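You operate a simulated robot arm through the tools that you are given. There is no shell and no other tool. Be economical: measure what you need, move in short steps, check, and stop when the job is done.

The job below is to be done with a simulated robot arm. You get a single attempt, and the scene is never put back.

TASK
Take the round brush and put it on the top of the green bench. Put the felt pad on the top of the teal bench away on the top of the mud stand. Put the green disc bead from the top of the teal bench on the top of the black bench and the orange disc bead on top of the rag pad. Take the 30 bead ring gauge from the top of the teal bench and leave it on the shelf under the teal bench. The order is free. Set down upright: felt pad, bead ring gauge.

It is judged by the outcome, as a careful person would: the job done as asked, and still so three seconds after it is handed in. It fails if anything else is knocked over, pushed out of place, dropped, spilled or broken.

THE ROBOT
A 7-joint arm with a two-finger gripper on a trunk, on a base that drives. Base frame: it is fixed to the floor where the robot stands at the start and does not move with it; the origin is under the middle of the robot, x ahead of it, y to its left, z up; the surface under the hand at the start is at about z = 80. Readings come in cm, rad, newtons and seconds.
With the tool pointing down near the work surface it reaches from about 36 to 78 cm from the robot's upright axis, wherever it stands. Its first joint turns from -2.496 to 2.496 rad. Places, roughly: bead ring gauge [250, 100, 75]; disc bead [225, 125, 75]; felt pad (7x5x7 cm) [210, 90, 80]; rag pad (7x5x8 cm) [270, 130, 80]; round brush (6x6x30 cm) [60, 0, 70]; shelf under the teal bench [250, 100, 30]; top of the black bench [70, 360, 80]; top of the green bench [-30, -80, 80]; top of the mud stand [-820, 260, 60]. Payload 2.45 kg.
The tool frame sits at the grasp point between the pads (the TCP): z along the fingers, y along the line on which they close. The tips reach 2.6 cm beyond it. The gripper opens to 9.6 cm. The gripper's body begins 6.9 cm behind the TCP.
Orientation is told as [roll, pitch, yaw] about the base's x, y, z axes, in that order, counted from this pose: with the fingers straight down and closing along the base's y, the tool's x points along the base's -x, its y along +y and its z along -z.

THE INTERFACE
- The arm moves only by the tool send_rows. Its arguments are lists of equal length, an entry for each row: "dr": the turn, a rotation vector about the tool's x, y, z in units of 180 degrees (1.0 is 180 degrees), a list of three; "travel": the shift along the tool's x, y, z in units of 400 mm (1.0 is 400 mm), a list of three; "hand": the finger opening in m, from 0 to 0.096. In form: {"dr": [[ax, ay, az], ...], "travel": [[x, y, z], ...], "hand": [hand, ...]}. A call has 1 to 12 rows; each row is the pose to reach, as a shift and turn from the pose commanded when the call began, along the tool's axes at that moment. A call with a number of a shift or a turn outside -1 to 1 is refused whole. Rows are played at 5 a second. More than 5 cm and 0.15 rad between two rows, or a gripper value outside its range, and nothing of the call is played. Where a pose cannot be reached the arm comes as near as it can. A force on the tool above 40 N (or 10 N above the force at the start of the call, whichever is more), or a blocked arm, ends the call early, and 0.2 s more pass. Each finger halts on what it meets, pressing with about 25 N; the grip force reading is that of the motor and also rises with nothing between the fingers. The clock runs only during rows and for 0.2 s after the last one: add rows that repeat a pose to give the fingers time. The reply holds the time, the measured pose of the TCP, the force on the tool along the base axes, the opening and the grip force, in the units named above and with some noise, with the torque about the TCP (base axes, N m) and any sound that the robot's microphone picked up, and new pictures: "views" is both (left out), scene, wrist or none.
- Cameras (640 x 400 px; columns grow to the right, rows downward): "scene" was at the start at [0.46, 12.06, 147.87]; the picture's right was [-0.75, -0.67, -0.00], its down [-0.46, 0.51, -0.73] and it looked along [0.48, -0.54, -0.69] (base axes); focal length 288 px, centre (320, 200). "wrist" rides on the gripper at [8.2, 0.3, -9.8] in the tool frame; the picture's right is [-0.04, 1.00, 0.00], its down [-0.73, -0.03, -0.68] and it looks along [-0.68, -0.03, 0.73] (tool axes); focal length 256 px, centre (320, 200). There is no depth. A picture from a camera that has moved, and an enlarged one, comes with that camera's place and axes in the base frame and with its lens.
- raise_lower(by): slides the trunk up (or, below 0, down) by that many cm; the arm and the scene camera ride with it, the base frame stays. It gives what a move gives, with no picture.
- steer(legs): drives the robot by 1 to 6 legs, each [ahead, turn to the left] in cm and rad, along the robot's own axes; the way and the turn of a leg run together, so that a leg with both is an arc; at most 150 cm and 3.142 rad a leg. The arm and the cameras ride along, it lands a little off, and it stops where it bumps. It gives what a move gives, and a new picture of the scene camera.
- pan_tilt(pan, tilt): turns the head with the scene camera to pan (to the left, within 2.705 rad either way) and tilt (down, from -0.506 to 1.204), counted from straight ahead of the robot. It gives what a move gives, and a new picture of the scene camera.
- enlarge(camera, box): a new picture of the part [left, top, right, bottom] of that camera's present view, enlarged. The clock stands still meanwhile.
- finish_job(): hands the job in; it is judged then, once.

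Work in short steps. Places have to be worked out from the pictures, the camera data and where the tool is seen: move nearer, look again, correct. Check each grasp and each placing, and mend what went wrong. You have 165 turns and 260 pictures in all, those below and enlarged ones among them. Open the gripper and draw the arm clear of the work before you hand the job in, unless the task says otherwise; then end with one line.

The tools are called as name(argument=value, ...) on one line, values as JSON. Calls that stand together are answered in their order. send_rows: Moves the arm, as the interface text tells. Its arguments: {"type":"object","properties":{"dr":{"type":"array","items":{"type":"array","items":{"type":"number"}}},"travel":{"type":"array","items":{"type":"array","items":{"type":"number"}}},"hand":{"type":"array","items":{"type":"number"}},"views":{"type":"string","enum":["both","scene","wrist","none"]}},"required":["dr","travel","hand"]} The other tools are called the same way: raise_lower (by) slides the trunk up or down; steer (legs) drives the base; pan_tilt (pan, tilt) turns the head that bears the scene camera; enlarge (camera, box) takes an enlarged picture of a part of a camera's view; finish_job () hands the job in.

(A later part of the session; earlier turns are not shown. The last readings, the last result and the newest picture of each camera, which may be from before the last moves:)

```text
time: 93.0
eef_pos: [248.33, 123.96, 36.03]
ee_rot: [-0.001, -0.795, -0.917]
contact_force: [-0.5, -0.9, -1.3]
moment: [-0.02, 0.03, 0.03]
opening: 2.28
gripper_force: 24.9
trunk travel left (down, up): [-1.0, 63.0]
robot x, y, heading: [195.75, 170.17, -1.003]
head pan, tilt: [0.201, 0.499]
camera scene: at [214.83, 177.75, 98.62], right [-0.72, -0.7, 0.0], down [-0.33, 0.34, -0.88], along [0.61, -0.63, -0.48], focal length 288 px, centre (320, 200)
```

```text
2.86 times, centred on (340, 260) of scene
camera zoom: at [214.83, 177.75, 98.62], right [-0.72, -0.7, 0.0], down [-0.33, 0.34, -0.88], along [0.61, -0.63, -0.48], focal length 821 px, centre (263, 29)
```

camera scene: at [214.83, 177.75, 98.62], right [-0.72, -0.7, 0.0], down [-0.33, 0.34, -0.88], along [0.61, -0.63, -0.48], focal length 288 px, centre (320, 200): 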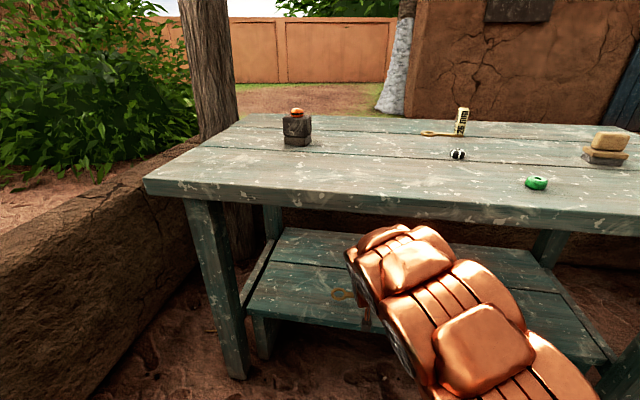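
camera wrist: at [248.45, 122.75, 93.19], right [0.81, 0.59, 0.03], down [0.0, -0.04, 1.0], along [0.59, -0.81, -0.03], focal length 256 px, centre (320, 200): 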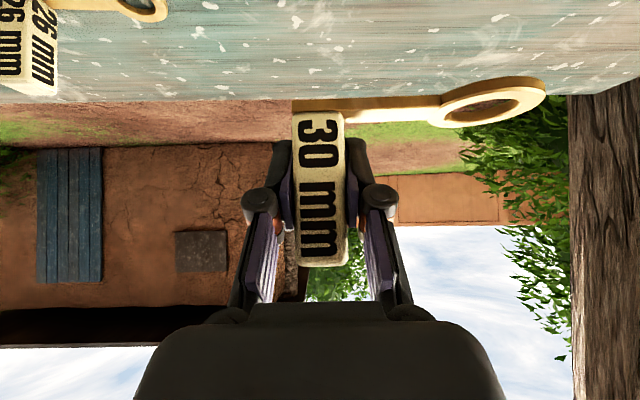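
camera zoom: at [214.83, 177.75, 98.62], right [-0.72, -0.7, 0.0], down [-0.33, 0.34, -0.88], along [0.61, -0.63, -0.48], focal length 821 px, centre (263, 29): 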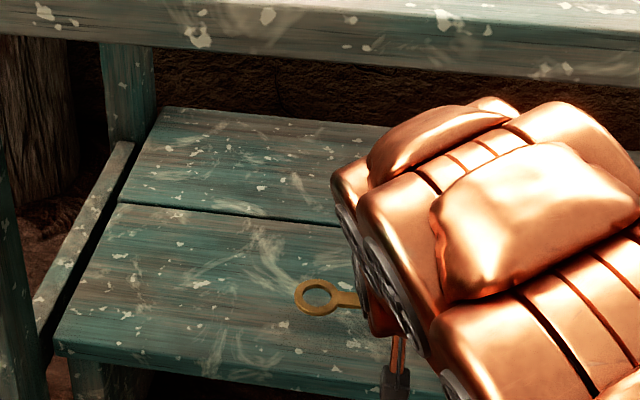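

The gauge hangs about 6 cm inside the shelf's front edge. I lower slowly until contact.

send_rows(dr=[[0, 0, 0], [0, 0, 0], [0, 0, 0], [0, 0, 0], [0, 0, 0], [0, 0, 0]], travel=[[0.018, 0, 0.0175], [0.03, 0, 0.0294], [0.039, 0, 0.038], [0.045, 0, 0.044], [0.05, 0, 0.049], [0.055, 0, 0.054]], hand=[0.01, 0.01, 0.01, 0.01, 0.01, 0.01], views="wrist")

enlarge(camera="scene", box=[260, 190, 420, 330])

```text
time: 94.4
eef_pos: [248.25, 123.85, 32.88]
ee_rot: [-0.001, -0.796, -0.915]
contact_force: [0.0, -0.1, -0.7]
moment: [-0.03, 0.0, 0.01]
opening: 2.31
gripper_force: 25.2
trunk travel left (down, up): [-1.0, 63.0]
robot x, y, heading: [195.84, 170.27, -1.002]
head pan, tilt: [0.201, 0.499]
camera wrist: at [240.67, 134.14, 33.99], right [0.81, 0.59, 0.03], down [-0.01, -0.04, 1.0], along [0.59, -0.81, -0.03], focal length 256 px, centre (320, 200)
```

wrist: 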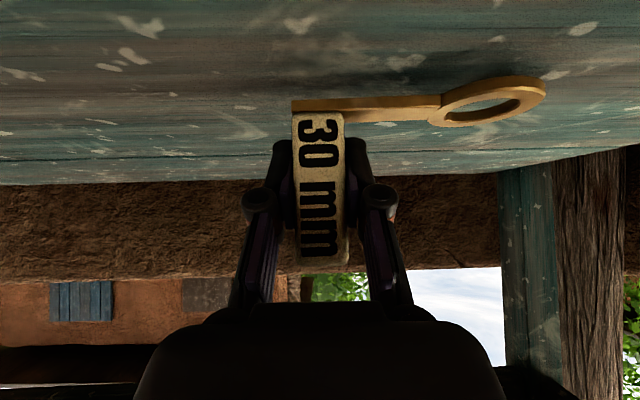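

```text
2.86 times, centred on (340, 260) of scene
camera zoom: at [214.83, 177.75, 98.62], right [-0.72, -0.7, 0.0], down [-0.33, 0.34, -0.88], along [0.61, -0.63, -0.48], focal length 821 px, centre (263, 29)
```

zoom: 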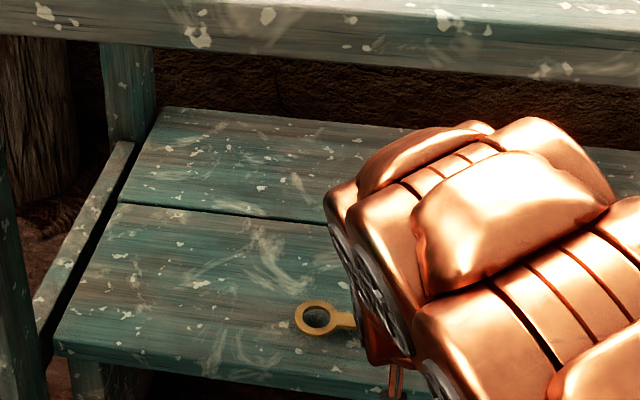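

Nearly down. Continue in small steps.

send_rows(dr=[[0, 0, 0], [0, 0, 0], [0, 0, 0], [0, 0, 0], [0, 0, 0], [0, 0, 0]], travel=[[0.004, 0, 0.0039], [0.008, 0, 0.0078], [0.011, 0, 0.0108], [0.014, 0, 0.0137], [0.017, 0, 0.0167], [0.02, 0, 0.0196]], hand=[0.01, 0.01, 0.01, 0.01, 0.01, 0.01], views="wrist")

```text
time: 95.8
eef_pos: [248.36, 123.85, 31.88]
ee_rot: [0.0, -0.796, -0.918]
contact_force: [-0.4, 0.6, 3.3]
moment: [0.08, 0.0, 0.03]
opening: 2.3
gripper_force: 24.8
trunk travel left (down, up): [-1.0, 63.0]
robot x, y, heading: [195.97, 170.16, -0.999]
head pan, tilt: [0.201, 0.499]
camera wrist: at [240.75, 134.12, 32.97], right [0.81, 0.59, 0.03], down [-0.01, -0.04, 1.0], along [0.59, -0.81, -0.03], focal length 256 px, centre (320, 200)
```

wrist: 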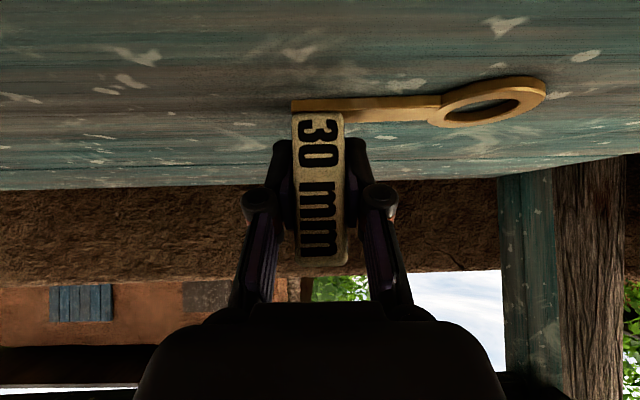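

Contact begins (3 N). A further 1 mm, then open slowly.

send_rows(dr=[[0, 0, 0], [0, 0, 0], [0, 0, 0], [0, 0, 0], [0, 0, 0], [0, 0, 0], [0, 0, 0]], travel=[[0.002, 0, 0.002], [0.002, 0, 0.002], [0.002, 0, 0.002], [0.002, 0, 0.002], [0.002, 0, 0.002], [0.002, 0, 0.002], [0.002, 0, 0.002]], hand=[0.01, 0.023, 0.027, 0.033, 0.04, 0.05, 0.05], views="wrist")

```text
time: 97.4
eef_pos: [248.29, 123.89, 31.7]
ee_rot: [0.001, -0.794, -0.916]
contact_force: [0.6, -0.9, 0.0]
moment: [-0.01, -0.03, 0.04]
opening: 5.0
gripper_force: 0.1
trunk travel left (down, up): [-1.0, 63.0]
robot x, y, heading: [195.92, 170.24, -0.999]
head pan, tilt: [0.201, 0.499]
camera wrist: at [240.74, 134.1, 32.81], right [0.81, 0.59, 0.03], down [-0.01, -0.04, 1.0], along [0.59, -0.81, -0.03], focal length 256 px, centre (320, 200)
```

wrist: 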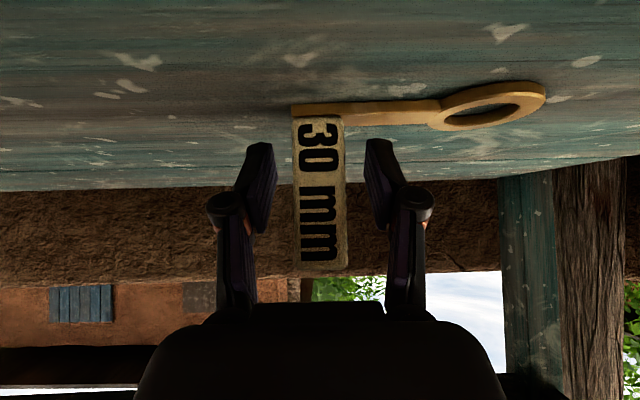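

The gauge stands upright on the shelf. I withdraw along the tool axis 5 cm, then drive straight back.

send_rows(dr=[[0, 0, 0], [0, 0, 0], [0, 0, 0]], travel=[[0, 0, -0.03], [0, 0, -0.08], [0, 0, -0.13]], hand=[0.05, 0.05, 0.05], views="none")

steer(legs=[[-45, 0]])

enlarge(camera="wrist", box=[0, 0, 640, 400])

```text
time: 98.2
eef_pos: [246.06, 126.71, 35.25]
ee_rot: [0.0, -0.796, -0.916]
contact_force: [0.2, -0.2, 0.4]
moment: [0.02, -0.03, 0.0]
opening: 4.99
gripper_force: 0.0
trunk travel left (down, up): [-1.0, 63.0]
robot x, y, heading: [195.41, 170.14, -1.006]
head pan, tilt: [0.201, 0.499]
```

```text
time: 100.9
eef_pos: [221.61, 164.81, 35.42]
ee_rot: [0.0, -0.794, -0.919]
contact_force: [0.1, 0.2, 0.4]
moment: [0.02, -0.01, -0.04]
opening: 4.99
gripper_force: 0.0
trunk travel left (down, up): [-1.0, 63.0]
robot x, y, heading: [171.63, 208.48, -1.004]
head pan, tilt: [0.201, 0.499]
camera scene: at [190.53, 215.9, 98.62], right [-0.72, -0.69, 0.0], down [-0.33, 0.35, -0.88], along [0.61, -0.63, -0.48], focal length 288 px, centre (320, 200)
```

scene: 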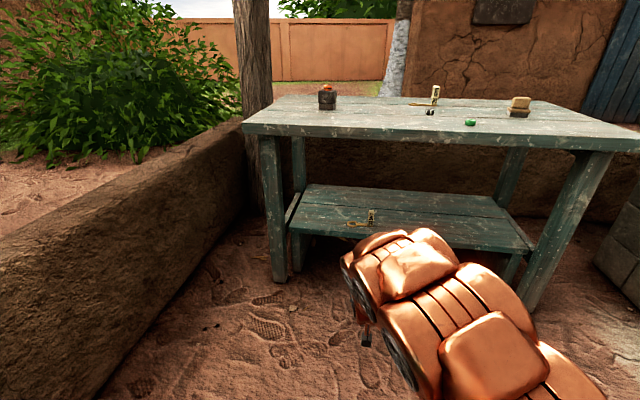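

```text
1.00 times, centred on (320, 200) of wrist (not enlarged: the box is as wide or as high as the picture)
camera zoom: at [214.04, 175.11, 36.45], right [0.81, 0.58, 0.03], down [-0.01, -0.04, 1.0], along [0.58, -0.81, -0.03], focal length 256 px, centre (320, 200)
```

zoom: 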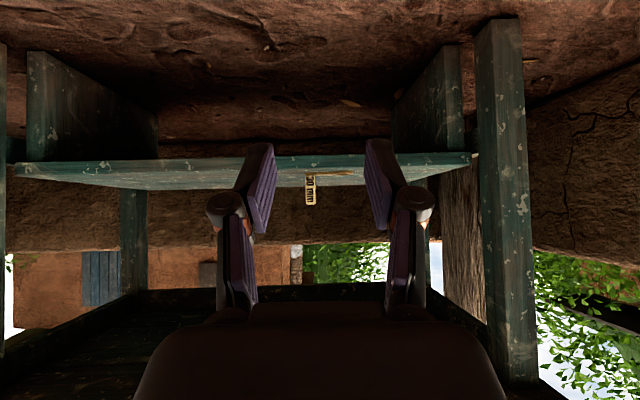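

Gauge is upright on the shelf. I raise the trunk back up and restore the tool to vertical while still clear of the table.

raise_lower(by=40)

raise_lower(by=12)

send_rows(dr=[[0, 0.042, 0], [0, 0.084, 0], [0, 0.126, 0], [0, 0.168, 0], [0, 0.21, 0], [0, 0.253, 0], [0, 0.253, 0]], travel=[[-0.05, 0, -0.05], [-0.1, 0, -0.1], [-0.12, 0, -0.12], [-0.12, 0, -0.12], [-0.12, 0, -0.12], [-0.12, 0, -0.12], [-0.12, 0, -0.12]], hand=[0.06, 0.06, 0.06, 0.06, 0.06, 0.06, 0.06], views="none")

```text
time: 104.8
eef_pos: [221.46, 164.76, 75.4]
ee_rot: [0.0, -0.794, -0.92]
contact_force: [-0.1, 0.6, 0.0]
moment: [-0.01, -0.01, 0.01]
opening: 5.0
gripper_force: 0.0
trunk travel left (down, up): [-41.0, 23.0]
robot x, y, heading: [171.63, 208.19, -1.009]
head pan, tilt: [0.201, 0.499]
```

```text
time: 106.2
eef_pos: [221.63, 164.76, 87.42]
ee_rot: [-0.001, -0.793, -0.919]
contact_force: [0.2, 0.1, 1.0]
moment: [0.01, -0.01, -0.04]
opening: 4.99
gripper_force: 0.0
trunk travel left (down, up): [-53.0, 11.0]
robot x, y, heading: [171.71, 208.7, -1.012]
head pan, tilt: [0.201, 0.499]
```

```text
time: 107.8
eef_pos: [221.51, 164.74, 94.22]
ee_rot: [-0.001, 0.003, -0.92]
contact_force: [-0.3, 0.1, 0.9]
moment: [-0.03, -0.01, -0.02]
opening: 6.01
gripper_force: 0.1
trunk travel left (down, up): [-53.0, 11.0]
robot x, y, heading: [171.37, 208.33, -1.01]
head pan, tilt: [0.201, 0.499]
```

I drive up 42 cm and swing over to the green bead.

steer(legs=[[42, 0]])

send_rows(dr=[[0, 0, 0], [0, 0, 0], [0, 0, 0], [0, 0, 0], [0, 0, 0], [0, 0, 0], [0, 0, 0]], travel=[[0.02, -0.11, 0], [0.04, -0.22, 0], [0.06, -0.33, 0], [0.08, -0.44, 0], [0.1, -0.55, 0], [0.12, -0.66, 0], [0.12, -0.67, 0]], hand=[0.06, 0.06, 0.06, 0.06, 0.06, 0.06, 0.06], views="wrist")

```text
time: 110.4
eef_pos: [244.08, 129.25, 94.17]
ee_rot: [0.001, 0.0, -0.921]
contact_force: [-0.5, 0.0, -0.8]
moment: [-0.01, 0.04, 0.0]
opening: 6.01
gripper_force: 0.0
trunk travel left (down, up): [-53.0, 11.0]
robot x, y, heading: [194.14, 173.18, -1.0]
head pan, tilt: [0.201, 0.499]
camera scene: at [213.07, 180.33, 150.62], right [-0.72, -0.69, 0.0], down [-0.33, 0.35, -0.88], along [0.61, -0.63, -0.48], focal length 288 px, centre (320, 200)
```

scene: 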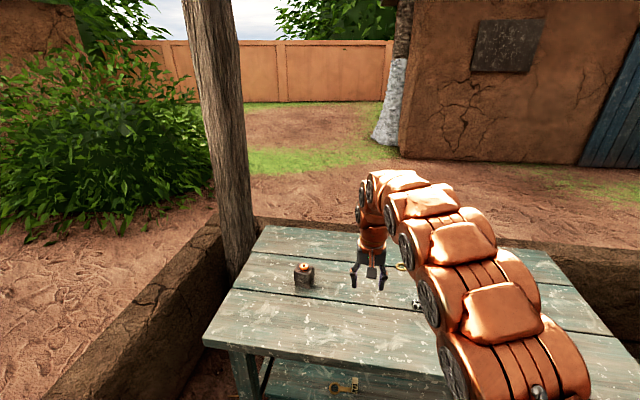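

```text
time: 112.0
eef_pos: [219.74, 116.64, 94.18]
ee_rot: [-0.001, -0.001, -0.921]
contact_force: [0.4, -0.2, -1.3]
moment: [0.0, 0.04, 0.0]
opening: 6.0
gripper_force: 0.1
trunk travel left (down, up): [-53.0, 11.0]
robot x, y, heading: [194.1, 172.87, -1.006]
head pan, tilt: [0.201, 0.499]
camera wrist: at [215.09, 123.34, 103.98], right [0.82, 0.57, 0.0], down [0.42, -0.6, 0.68], along [0.39, -0.56, -0.73], focal length 256 px, centre (320, 200)
```

wrist: 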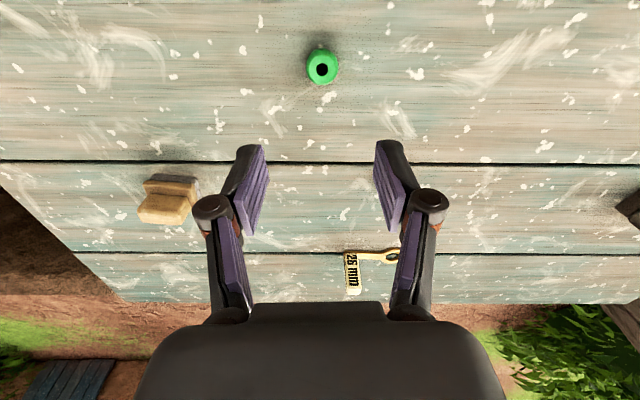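

Bead is at ~(219.6,117.2). I descend to 79.1, just above where the tips met the table before, and close.

send_rows(dr=[[0, 0, 0], [0, 0, 0], [0, 0, 0], [0, 0, 0], [0, 0, 0]], travel=[[0.014, 0.004, 0.1], [0.014, 0.004, 0.2], [0.014, 0.004, 0.3], [0.014, 0.004, 0.35], [0.014, 0.004, 0.375]], hand=[0.06, 0.06, 0.06, 0.06, 0.06], views="wrist")

```text
time: 113.2
eef_pos: [219.75, 117.21, 79.18]
ee_rot: [0.001, 0.0, -0.919]
contact_force: [-1.3, 0.0, 0.2]
moment: [-0.01, -0.02, -0.02]
opening: 5.99
gripper_force: 0.1
trunk travel left (down, up): [-53.0, 11.0]
robot x, y, heading: [194.05, 172.7, -1.005]
head pan, tilt: [0.201, 0.499]
camera wrist: at [214.94, 123.91, 89.06], right [0.82, 0.57, 0.0], down [0.42, -0.6, 0.68], along [0.39, -0.56, -0.73], focal length 256 px, centre (320, 200)
```

wrist: 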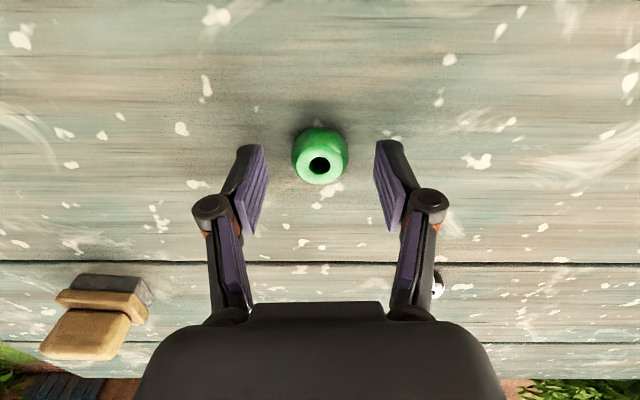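

Well centred. Close on it, then lift.

send_rows(dr=[[0, 0, 0], [0, 0, 0], [0, 0, 0], [0, 0, 0], [0, 0, 0]], travel=[[0, 0, 0.005], [0, 0, 0.005], [0, 0, 0.005], [0, 0, 0.005], [0, 0, 0.005]], hand=[0.04, 0.02, 0.01, 0.01, 0.01], views="none")

send_rows(dr=[[0, 0, 0], [0, 0, 0], [0, 0, 0], [0, 0, 0]], travel=[[0, 0, -0.1], [0, 0, -0.2], [0, 0, -0.3], [0, 0, -0.4]], hand=[0.01, 0.01, 0.01, 0.01], views="wrist")

```text
time: 114.4
eef_pos: [219.64, 117.19, 79.09]
ee_rot: [-0.001, 0.0, -0.919]
contact_force: [-0.2, 0.3, -0.1]
moment: [0.03, 0.0, 0.04]
opening: 3.05
gripper_force: 25.1
trunk travel left (down, up): [-53.0, 11.0]
robot x, y, heading: [194.21, 173.19, -1.007]
head pan, tilt: [0.201, 0.499]
```

```text
time: 115.4
eef_pos: [219.62, 117.35, 95.02]
ee_rot: [0.001, 0.0, -0.921]
contact_force: [0.4, -0.1, -0.9]
moment: [0.0, -0.03, 0.01]
opening: 3.04
gripper_force: 24.6
trunk travel left (down, up): [-53.0, 11.0]
robot x, y, heading: [194.01, 172.65, -1.002]
head pan, tilt: [0.201, 0.499]
camera wrist: at [214.87, 124.03, 104.92], right [0.82, 0.57, 0.0], down [0.42, -0.6, 0.68], along [0.39, -0.56, -0.73], focal length 256 px, centre (320, 200)
```

wrist: 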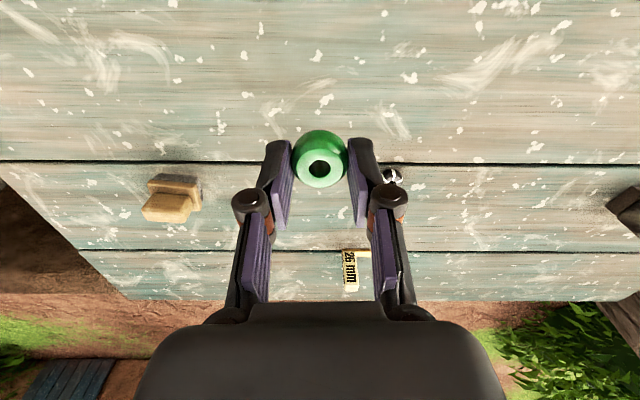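

Bead held. I back off 50 cm, turn around toward the black bench and look.

steer(legs=[[-50, 0], [0, 2.6]])

pan_tilt(pan=0.7, tilt=0.35)

```text
time: 124.6
eef_pos: [172.59, 276.08, 94.94]
ee_rot: [0.001, 0.0, 1.708]
contact_force: [1.1, 0.2, 0.3]
moment: [-0.04, 0.04, -0.01]
opening: 3.04
gripper_force: 25.6
trunk travel left (down, up): [-53.0, 11.0]
robot x, y, heading: [167.54, 214.75, 1.626]
head pan, tilt: [0.201, 0.499]
camera scene: at [147.2, 218.16, 150.62], right [0.97, 0.25, 0.0], down [0.12, -0.46, -0.88], along [-0.22, 0.85, -0.48], focal length 288 px, centre (320, 200)
```

scene: 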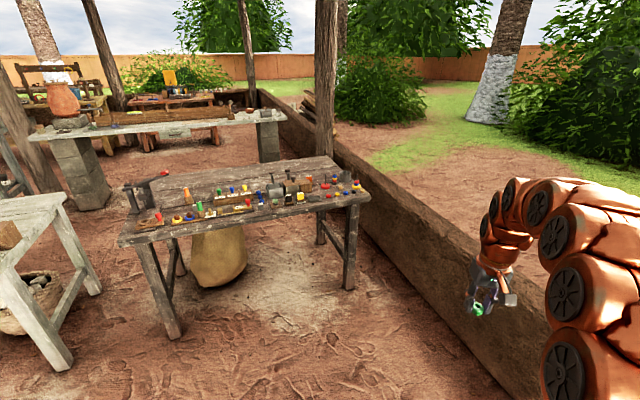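

```text
time: 125.5
eef_pos: [172.56, 276.11, 95.05]
ee_rot: [0.0, -0.001, 1.709]
contact_force: [-1.1, -0.3, -0.4]
moment: [0.01, 0.01, 0.01]
opening: 3.05
gripper_force: 24.9
trunk travel left (down, up): [-53.0, 11.0]
robot x, y, heading: [167.38, 215.56, 1.622]
head pan, tilt: [0.7, 0.351]
camera scene: at [143.12, 216.16, 151.99], right [0.73, 0.68, 0.0], down [0.23, -0.25, -0.94], along [-0.64, 0.69, -0.34], focal length 288 px, centre (320, 200)
```

scene: 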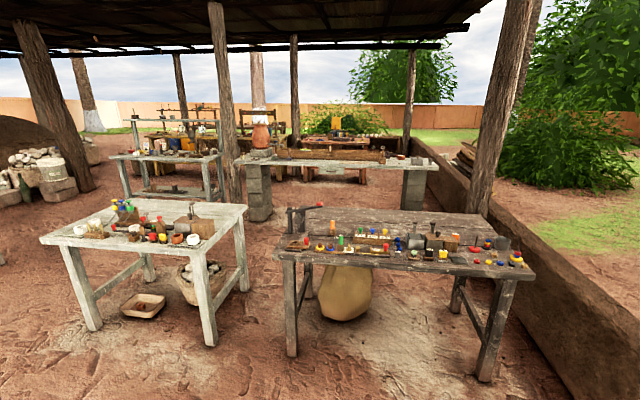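

The black bench is the dark one with beads, front edge from (48,290) to (139,353). I turn to face it squarely, go nearer, and find a free spot.

steer(legs=[[0, 0.557], [52, 0]])

pan_tilt(pan=-0.1, tilt=0.6)

```text
time: 130.1
eef_pos: [109.73, 313.15, 95.01]
ee_rot: [0.0, 0.0, 2.258]
contact_force: [0.8, 0.9, 0.6]
moment: [0.0, -0.04, 0.01]
opening: 3.03
gripper_force: 25.3
trunk travel left (down, up): [-53.0, 11.0]
robot x, y, heading: [137.16, 258.54, 2.176]
head pan, tilt: [0.7, 0.351]
camera scene: at [116.13, 246.76, 151.99], right [0.27, 0.96, 0.0], down [0.33, -0.09, -0.94], along [-0.91, 0.25, -0.34], focal length 288 px, centre (320, 200)
```

scene: 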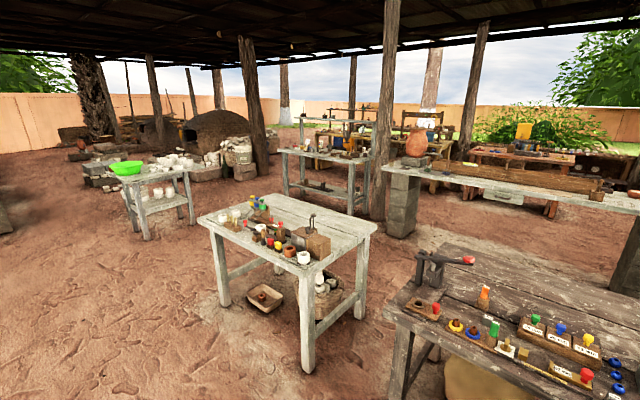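

```text
time: 131.3
eef_pos: [109.77, 313.2, 94.96]
ee_rot: [-0.002, -0.001, 2.26]
contact_force: [-1.3, -0.3, -0.3]
moment: [0.04, 0.02, -0.02]
opening: 3.01
gripper_force: 25.3
trunk travel left (down, up): [-53.0, 11.0]
robot x, y, heading: [137.16, 259.05, 2.178]
head pan, tilt: [-0.099, 0.6]
camera scene: at [120.84, 252.03, 149.72], right [0.88, 0.48, 0.0], down [0.27, -0.49, -0.83], along [-0.4, 0.72, -0.56], focal length 288 px, centre (320, 200)
```

scene: 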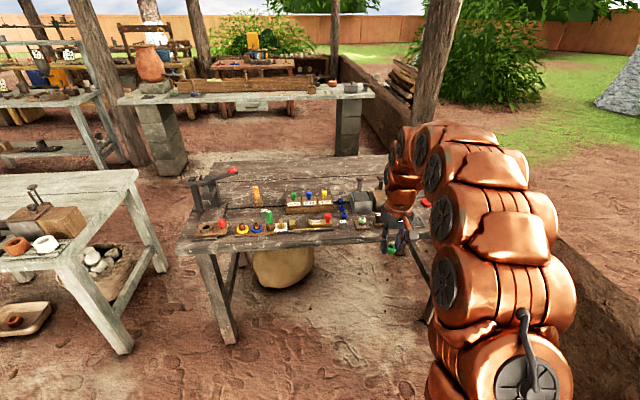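

The middle/back of the bench looks free. I enlarge to choose a spot.

enlarge(camera="scene", box=[170, 140, 410, 270])

```text
2.67 times, centred on (290, 205) of scene
camera zoom: at [120.84, 252.03, 149.72], right [0.88, 0.48, 0.0], down [0.27, -0.49, -0.83], along [-0.4, 0.72, -0.56], focal length 767 px, centre (400, 187)
```

zoom: 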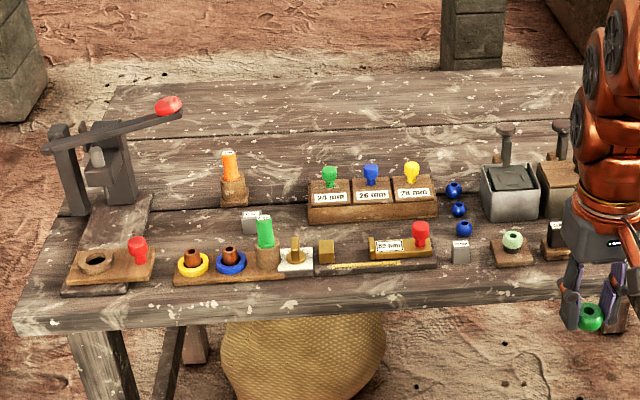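

A clear patch lies between the orange spool and the rack, toward the centre, around (48.6,342.5). I raise and retract the arm, then reposition the base in front of it.

send_rows(dr=[[0, 0, 0], [0, 0, 0], [0, 0, 0], [0, 0, 0], [0, 0, 0]], travel=[[0.05, 0, -0.09], [0.1, 0, -0.18], [0.15, 0, -0.27], [0.26, 0, -0.32], [0.36, 0, -0.32]], hand=[0.01, 0.01, 0.01, 0.01, 0.01], views="none")

steer(legs=[[0, 0.42], [52, 0], [0, -0.38]])

pan_tilt(pan=0.1, tilt=0.7)

```text
time: 132.5
eef_pos: [119.0, 302.08, 108.07]
ee_rot: [0.0, 0.001, 2.258]
contact_force: [0.2, 0.4, -0.5]
moment: [-0.03, -0.02, 0.03]
opening: 3.03
gripper_force: 24.7
trunk travel left (down, up): [-53.0, 11.0]
robot x, y, heading: [137.28, 258.31, 2.174]
head pan, tilt: [-0.099, 0.6]
```

```text
time: 138.0
eef_pos: [72.73, 329.51, 107.98]
ee_rot: [0.001, 0.001, 2.284]
contact_force: [0.0, 0.3, 0.2]
moment: [-0.05, 0.02, 0.03]
opening: 3.0
gripper_force: 25.2
trunk travel left (down, up): [-53.0, 11.0]
robot x, y, heading: [92.34, 286.21, 2.197]
head pan, tilt: [-0.099, 0.6]
camera scene: at [75.86, 279.45, 149.72], right [0.86, 0.5, 0.0], down [0.28, -0.49, -0.83], along [-0.42, 0.71, -0.56], focal length 288 px, centre (320, 200)
```

scene: 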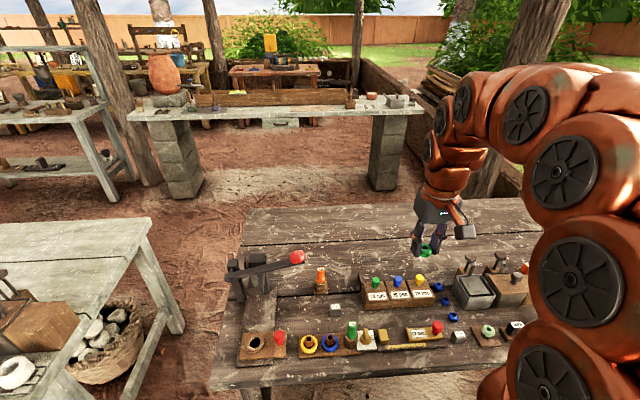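

```text
time: 138.7
eef_pos: [72.71, 329.61, 107.95]
ee_rot: [0.0, 0.0, 2.285]
contact_force: [0.5, -1.0, -1.0]
moment: [-0.01, 0.0, 0.02]
opening: 3.02
gripper_force: 25.4
trunk travel left (down, up): [-53.0, 11.0]
robot x, y, heading: [92.41, 286.34, 2.193]
head pan, tilt: [0.099, 0.7]
camera scene: at [74.68, 278.17, 148.86], right [0.75, 0.66, 0.0], down [0.43, -0.48, -0.77], along [-0.51, 0.57, -0.64], focal length 288 px, centre (320, 200)
```

scene: 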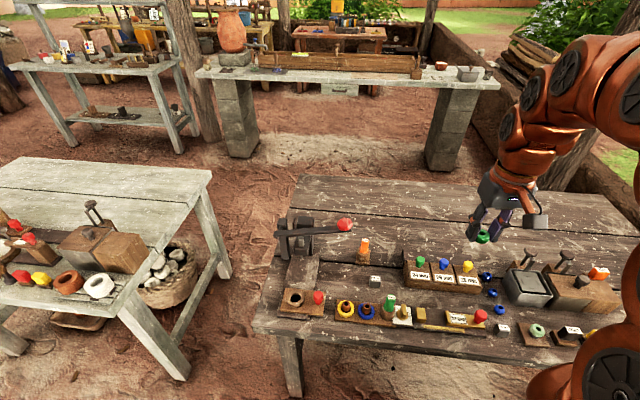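

A clear patch behind the rack at about (66,353) is reachable. I move over at height and look with the wrist camera.

send_rows(dr=[[0, 0, 0], [0, 0, 0], [0, 0, 0], [0, 0, 0], [0, 0, 0], [0, 0, 0], [0, 0, 0], [0, 0, 0]], travel=[[-0.1, -0.05, 0], [-0.2, -0.1, 0], [-0.3, -0.15, 0], [-0.4, -0.2, 0], [-0.5, -0.235, 0], [-0.553, -0.257, 0], [-0.553, -0.257, 0.12], [-0.553, -0.257, 0.24]], hand=[0.01, 0.01, 0.01, 0.01, 0.01, 0.01, 0.01, 0.01])

```text
time: 140.5
eef_pos: [65.9, 352.86, 98.44]
ee_rot: [0.001, -0.002, 2.282]
contact_force: [0.5, -0.3, -0.6]
moment: [-0.03, 0.02, 0.0]
opening: 2.98
gripper_force: 25.0
out of reach, approached as far as the arm can: row 6
trunk travel left (down, up): [-53.0, 11.0]
robot x, y, heading: [92.1, 286.36, 2.197]
head pan, tilt: [0.099, 0.7]
camera scene: at [74.68, 278.16, 148.85], right [0.75, 0.66, 0.0], down [0.43, -0.48, -0.77], along [-0.51, 0.57, -0.64], focal length 288 px, centre (320, 200)
camera wrist: at [70.98, 346.55, 108.29], right [-0.78, -0.62, 0.0], down [-0.46, 0.57, 0.68], along [-0.42, 0.53, -0.73], focal length 256 px, centre (320, 200)
```

scene: 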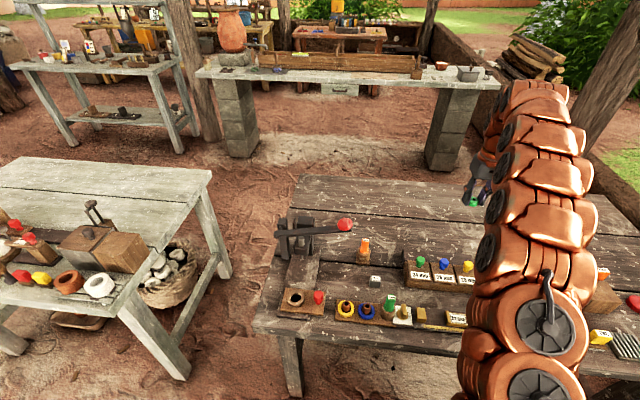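
wrist: 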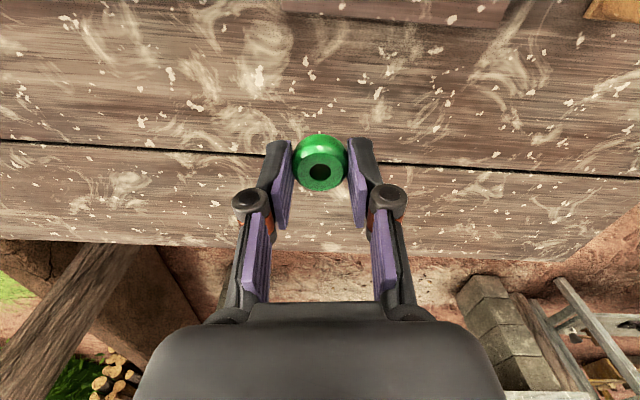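

The landing patch is clear. I descend quickly to ~86 then creep until contact.

send_rows(dr=[[0, 0, 0], [0, 0, 0], [0, 0, 0], [0, 0, 0], [0, 0, 0], [0, 0, 0], [0, 0, 0], [0, 0, 0], [0, 0, 0]], travel=[[0, 0, 0.1], [0, 0, 0.2], [0, 0, 0.28], [0, 0, 0.31], [0, 0, 0.33], [0, 0, 0.35], [0, 0, 0.365], [0, 0, 0.372], [0, 0, 0.378]], hand=[0.01, 0.01, 0.01, 0.01, 0.01, 0.01, 0.01, 0.01, 0.01], views="wrist")

```text
time: 142.5
eef_pos: [66.03, 353.01, 83.22]
ee_rot: [0.0, 0.0, 2.286]
contact_force: [-0.4, -0.1, 0.6]
moment: [0.01, 0.01, -0.02]
opening: 3.01
gripper_force: 25.2
trunk travel left (down, up): [-53.0, 11.0]
robot x, y, heading: [92.16, 286.05, 2.196]
head pan, tilt: [0.099, 0.7]
camera wrist: at [71.03, 346.61, 93.19], right [-0.78, -0.62, 0.0], down [-0.46, 0.57, 0.68], along [-0.42, 0.53, -0.73], focal length 256 px, centre (320, 200)
```

wrist: 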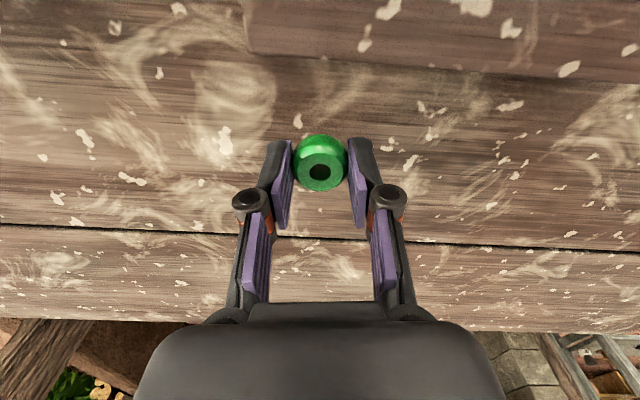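

Not touching yet; creep on.

send_rows(dr=[[0, 0, 0], [0, 0, 0], [0, 0, 0], [0, 0, 0], [0, 0, 0], [0, 0, 0], [0, 0, 0], [0, 0, 0], [0, 0, 0], [0, 0, 0], [0, 0, 0], [0, 0, 0]], travel=[[0, 0, 0.005], [0, 0, 0.01], [0, 0, 0.015], [0, 0, 0.02], [0, 0, 0.025], [0, 0, 0.03], [0, 0, 0.035], [0, 0, 0.04], [0, 0, 0.045], [0, 0, 0.05], [0, 0, 0.055], [0, 0, 0.06]], hand=[0.01, 0.01, 0.01, 0.01, 0.01, 0.01, 0.01, 0.01, 0.01, 0.01, 0.01, 0.01], views="wrist")

```text
time: 145.1
eef_pos: [65.94, 352.92, 80.82]
ee_rot: [0.0, 0.0, 2.286]
contact_force: [0.0, 0.8, 0.7]
moment: [-0.01, 0.03, -0.03]
opening: 2.98
gripper_force: 24.9
trunk travel left (down, up): [-53.0, 11.0]
robot x, y, heading: [92.24, 286.55, 2.193]
head pan, tilt: [0.099, 0.7]
camera wrist: at [71.08, 346.63, 90.69], right [-0.78, -0.62, 0.0], down [-0.46, 0.57, 0.68], along [-0.42, 0.53, -0.73], focal length 256 px, centre (320, 200)
```

wrist: 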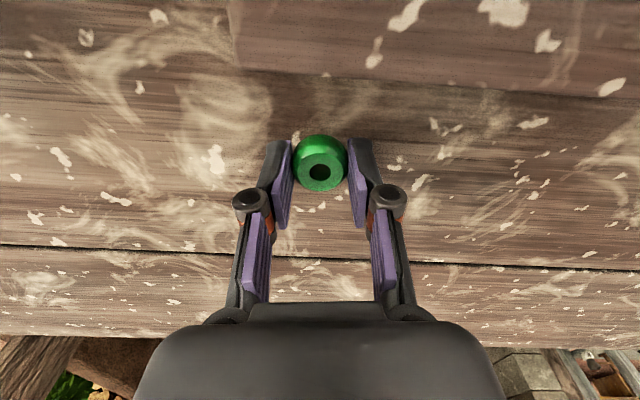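

Still clear of the surface; continue in 2 mm steps.

send_rows(dr=[[0, 0, 0], [0, 0, 0], [0, 0, 0], [0, 0, 0], [0, 0, 0], [0, 0, 0], [0, 0, 0], [0, 0, 0], [0, 0, 0]], travel=[[0, 0, 0.005], [0, 0, 0.01], [0, 0, 0.015], [0, 0, 0.02], [0, 0, 0.025], [0, 0, 0.03], [0, 0, 0.034], [0, 0, 0.038], [0, 0, 0.042]], hand=[0.01, 0.01, 0.01, 0.01, 0.01, 0.01, 0.01, 0.01, 0.01], views="wrist")

```text
time: 147.1
eef_pos: [66.07, 352.95, 79.31]
ee_rot: [0.001, 0.001, 2.286]
contact_force: [0.1, 0.0, 0.5]
moment: [-0.03, -0.03, 0.01]
opening: 2.96
gripper_force: 24.3
trunk travel left (down, up): [-53.0, 11.0]
robot x, y, heading: [92.36, 286.29, 2.194]
head pan, tilt: [0.099, 0.7]
camera wrist: at [71.11, 346.61, 89.07], right [-0.78, -0.62, 0.0], down [-0.46, 0.57, 0.68], along [-0.42, 0.53, -0.73], focal length 256 px, centre (320, 200)
```

wrist: 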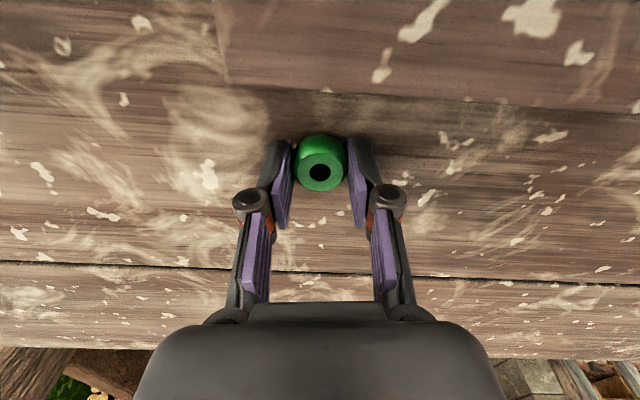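

Parallax suggests the surface is very close. Continue down.

send_rows(dr=[[0, 0, 0], [0, 0, 0], [0, 0, 0], [0, 0, 0], [0, 0, 0], [0, 0, 0], [0, 0, 0], [0, 0, 0], [0, 0, 0]], travel=[[0, 0, 0.004], [0, 0, 0.008], [0, 0, 0.012], [0, 0, 0.016], [0, 0, 0.02], [0, 0, 0.024], [0, 0, 0.028], [0, 0, 0.032], [0, 0, 0.036]], hand=[0.01, 0.01, 0.01, 0.01, 0.01, 0.01, 0.01, 0.01, 0.01], views="wrist")

```text
time: 148.6
eef_pos: [65.94, 353.01, 78.57]
ee_rot: [-0.002, -0.005, 2.282]
contact_force: [3.6, -9.9, 24.9]
moment: [-0.57, -0.05, 0.01]
opening: 2.95
gripper_force: 25.4
trunk travel left (down, up): [-53.0, 11.0]
robot x, y, heading: [92.11, 286.4, 2.195]
head pan, tilt: [0.099, 0.7]
stopped in row 7: the force on the tool passed its limit at 42 N (the readings are from after the stop); the commanded pose is now the measured one
camera wrist: at [71.06, 346.56, 88.42], right [-0.78, -0.62, 0.0], down [-0.46, 0.57, 0.68], along [-0.42, 0.53, -0.73], focal length 256 px, centre (320, 200)
```

wrist: 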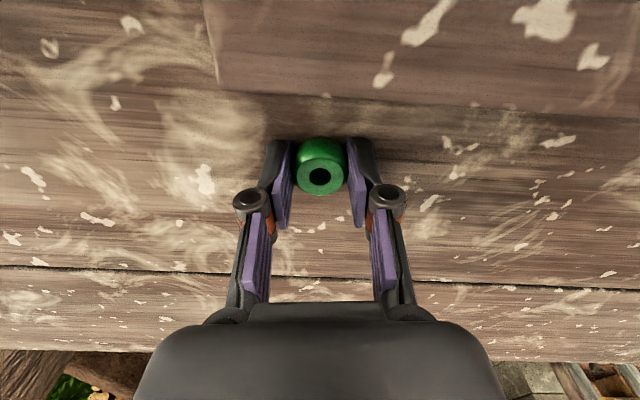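

Contact. I ease up 2 mm, open slowly, and lift away.

send_rows(dr=[[0, 0, 0], [0, 0, 0], [0, 0, 0], [0, 0, 0], [0, 0, 0], [0, 0, 0], [0, 0, 0], [0, 0, 0]], travel=[[0, 0, -0.004], [0, 0, -0.004], [0, 0, -0.004], [0, 0, -0.006], [0, 0, -0.05], [0, 0, -0.15], [0, 0, -0.25], [0, 0, -0.25]], hand=[0.028, 0.034, 0.04, 0.05, 0.055, 0.055, 0.055, 0.055], views="wrist")

```text
time: 150.4
eef_pos: [66.01, 353.1, 88.47]
ee_rot: [-0.002, -0.002, 2.286]
contact_force: [1.0, -0.7, 0.3]
moment: [-0.01, -0.02, 0.0]
opening: 5.5
gripper_force: 0.2
trunk travel left (down, up): [-53.0, 11.0]
robot x, y, heading: [92.44, 286.59, 2.197]
head pan, tilt: [0.099, 0.7]
camera wrist: at [71.15, 346.7, 98.24], right [-0.78, -0.62, 0.0], down [-0.46, 0.57, 0.68], along [-0.42, 0.53, -0.73], focal length 256 px, centre (320, 200)
```

wrist: 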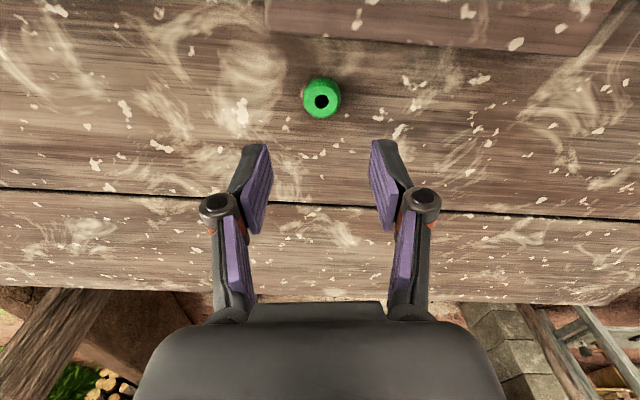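

Green bead lies flat on the black bench. I lift, retract, then drive back to the teal bench for the felt pad.

send_rows(dr=[[0, 0, 0], [0, 0, 0], [0, 0, 0], [0, 0, 0], [0, 0, 0], [0, 0, 0], [0, 0, 0], [0, 0, 0]], travel=[[0, 0, -0.12], [0, 0, -0.24], [0.08, 0, -0.32], [0.18, 0, -0.36], [0.28, 0, -0.4], [0.38, 0, -0.44], [0.48, 0, -0.48], [0.58, 0, -0.48]], hand=[0.055, 0.055, 0.055, 0.055, 0.055, 0.055, 0.055, 0.055], views="none")

steer(legs=[[-45, 0], [0, 3.0]])

```text
time: 152.2
eef_pos: [81.32, 335.37, 107.52]
ee_rot: [0.0, -0.003, 2.284]
contact_force: [-1.4, 0.6, 0.2]
moment: [-0.02, -0.04, -0.02]
opening: 5.48
gripper_force: 0.1
trunk travel left (down, up): [-53.0, 11.0]
robot x, y, heading: [92.16, 286.22, 2.197]
head pan, tilt: [0.099, 0.7]
```

```text
time: 162.0
eef_pos: [122.16, 200.24, 107.59]
ee_rot: [-0.002, -0.004, -0.999]
contact_force: [1.1, 0.2, -0.1]
moment: [0.0, 0.01, -0.03]
opening: 5.51
gripper_force: 0.1
trunk travel left (down, up): [-53.0, 11.0]
robot x, y, heading: [118.09, 249.84, -1.079]
head pan, tilt: [0.099, 0.7]
camera scene: at [136.73, 256.07, 148.85], right [-0.83, -0.55, 0.0], down [-0.36, 0.54, -0.76], along [0.42, -0.64, -0.64], focal length 288 px, centre (320, 200)
```

scene: 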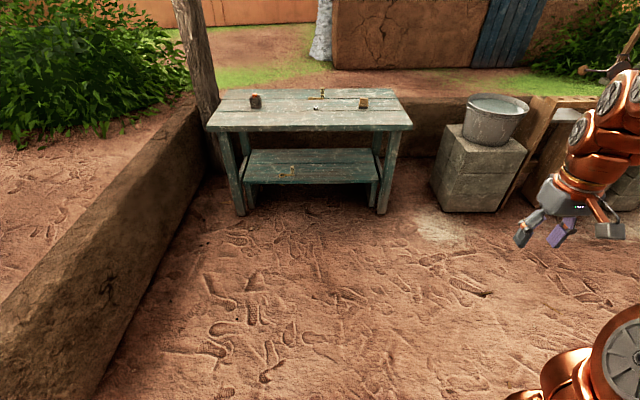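

Path is clear. Drive 125 cm ahead and face the bench.

steer(legs=[[125, 0], [0, 0.12]])

pan_tilt(pan=0.0, tilt=0.8)

```text
time: 168.9
eef_pos: [186.26, 89.85, 107.62]
ee_rot: [-0.002, -0.005, -0.884]
contact_force: [0.4, 0.1, 0.5]
moment: [0.0, -0.01, -0.01]
opening: 5.5
gripper_force: 0.0
trunk travel left (down, up): [-53.0, 11.0]
robot x, y, heading: [177.04, 138.9, -0.973]
head pan, tilt: [0.099, 0.7]
camera scene: at [194.28, 146.95, 148.85], right [-0.76, -0.65, 0.0], down [-0.42, 0.49, -0.76], along [0.49, -0.58, -0.64], focal length 288 px, centre (320, 200)
```

scene: 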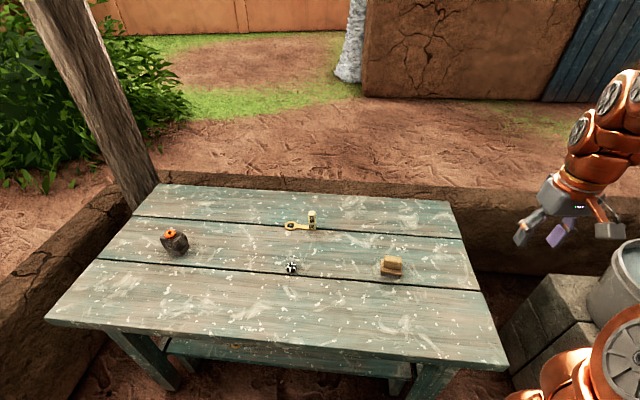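

```text
time: 169.6
eef_pos: [186.23, 89.9, 107.57]
ee_rot: [-0.001, -0.002, -0.883]
contact_force: [0.3, 0.4, -0.9]
moment: [0.01, 0.0, 0.02]
opening: 5.51
gripper_force: 0.0
trunk travel left (down, up): [-53.0, 11.0]
robot x, y, heading: [176.48, 138.9, -0.969]
head pan, tilt: [0.0, 0.799]
camera scene: at [193.37, 146.79, 148.03], right [-0.82, -0.57, 0.0], down [-0.41, 0.59, -0.7], along [0.4, -0.57, -0.72], focal length 288 px, centre (320, 200)
```

scene: 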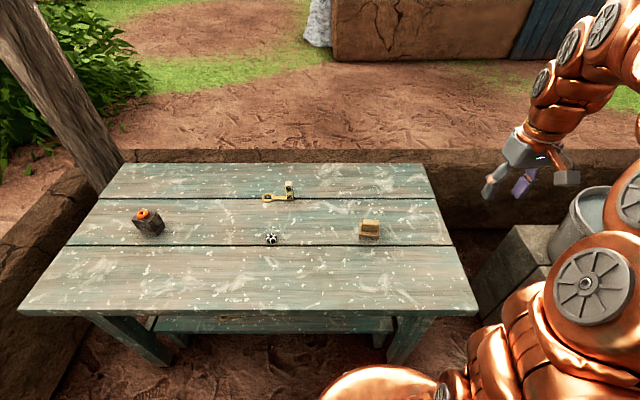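

Felt pad at about (212,92). I swing over it and look with the wrist camera.

send_rows(dr=[[0, 0, 0], [0, 0, 0], [0, 0, 0], [0, 0, 0], [0, 0, 0], [0, 0, 0], [0, 0, 0], [0, 0, 0]], travel=[[-0.065, 0.085, 0], [-0.13, 0.17, 0], [-0.195, 0.255, 0], [-0.26, 0.34, 0], [-0.325, 0.425, 0], [-0.385, 0.512, 0], [-0.385, 0.512, 0.12], [-0.385, 0.512, 0.24]], hand=[0.08, 0.08, 0.08, 0.08, 0.08, 0.08, 0.08, 0.08], views="wrist")

enlarge(camera="scene", box=[330, 200, 410, 250])

```text
time: 171.3
eef_pos: [211.62, 90.97, 97.82]
ee_rot: [0.002, -0.003, -0.883]
contact_force: [-0.4, -0.1, -0.1]
moment: [0.0, 0.0, -0.01]
opening: 8.0
gripper_force: 0.0
trunk travel left (down, up): [-53.0, 11.0]
robot x, y, heading: [176.66, 138.6, -0.964]
head pan, tilt: [0.0, 0.799]
camera wrist: at [206.63, 97.45, 107.67], right [0.8, 0.6, 0.0], down [0.44, -0.58, 0.68], along [0.41, -0.54, -0.73], focal length 256 px, centre (320, 200)
```

wrist: 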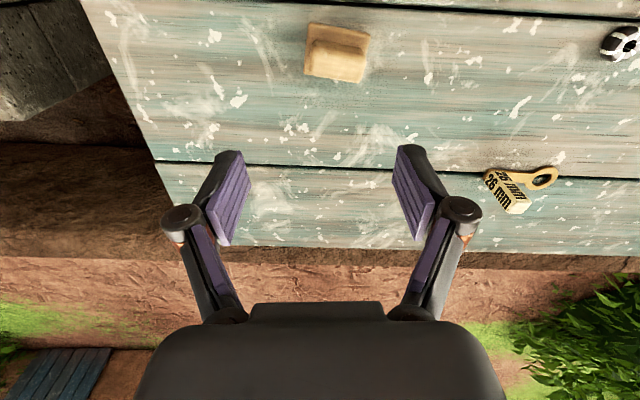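

```text
8.00 times, centred on (370, 225) of scene
camera zoom: at [193.37, 146.82, 148.02], right [-0.82, -0.57, 0.0], down [-0.41, 0.59, -0.7], along [0.39, -0.57, -0.72], focal length 2300 px, centre (-80, 0)
```

zoom: 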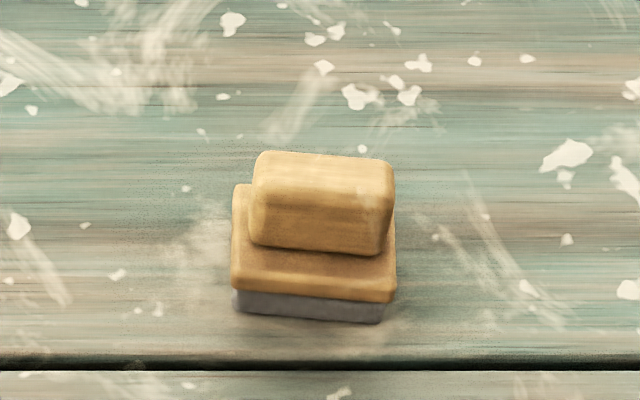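

The pad has a handle block (~5.4 cm long, axis ≈29°). I rotate to align with it, shift over (211.8,93.4) and descend to 89 for a check.

send_rows(dr=[[0, 0, 0.028], [0, 0, 0.056], [0, 0, 0.056], [0, 0, 0.056]], travel=[[0.02, 0.02, 0], [0.043, 0.042, 0], [0.043, 0.042, 0.11], [0.043, 0.042, 0.22]], hand=[0.085, 0.085, 0.085, 0.085], views="wrist")

enlarge(camera="scene", box=[310, 170, 430, 245])

```text
time: 172.3
eef_pos: [212.04, 93.31, 89.16]
ee_rot: [0.0, -0.003, -1.06]
contact_force: [-0.9, 0.0, -0.8]
moment: [-0.01, -0.05, -0.03]
opening: 8.5
gripper_force: 0.1
trunk travel left (down, up): [-53.0, 11.0]
robot x, y, heading: [176.53, 138.62, -0.974]
head pan, tilt: [0.0, 0.799]
camera wrist: at [208.27, 100.59, 99.01], right [0.89, 0.45, 0.0], down [0.33, -0.65, 0.68], along [0.31, -0.61, -0.73], focal length 256 px, centre (320, 200)
```

wrist: 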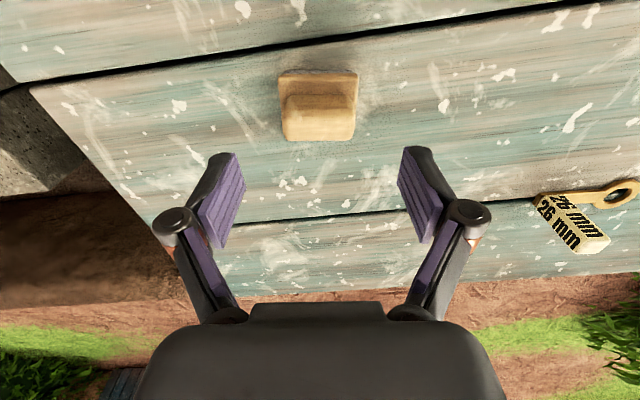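

```text
5.33 times, centred on (370, 208) of scene
camera zoom: at [193.36, 146.82, 148.03], right [-0.82, -0.57, 0.0], down [-0.41, 0.59, -0.7], along [0.39, -0.57, -0.72], focal length 1533 px, centre (53, 160)
```

zoom: 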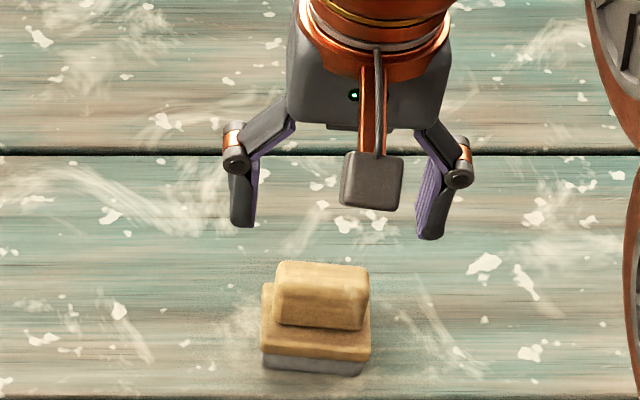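

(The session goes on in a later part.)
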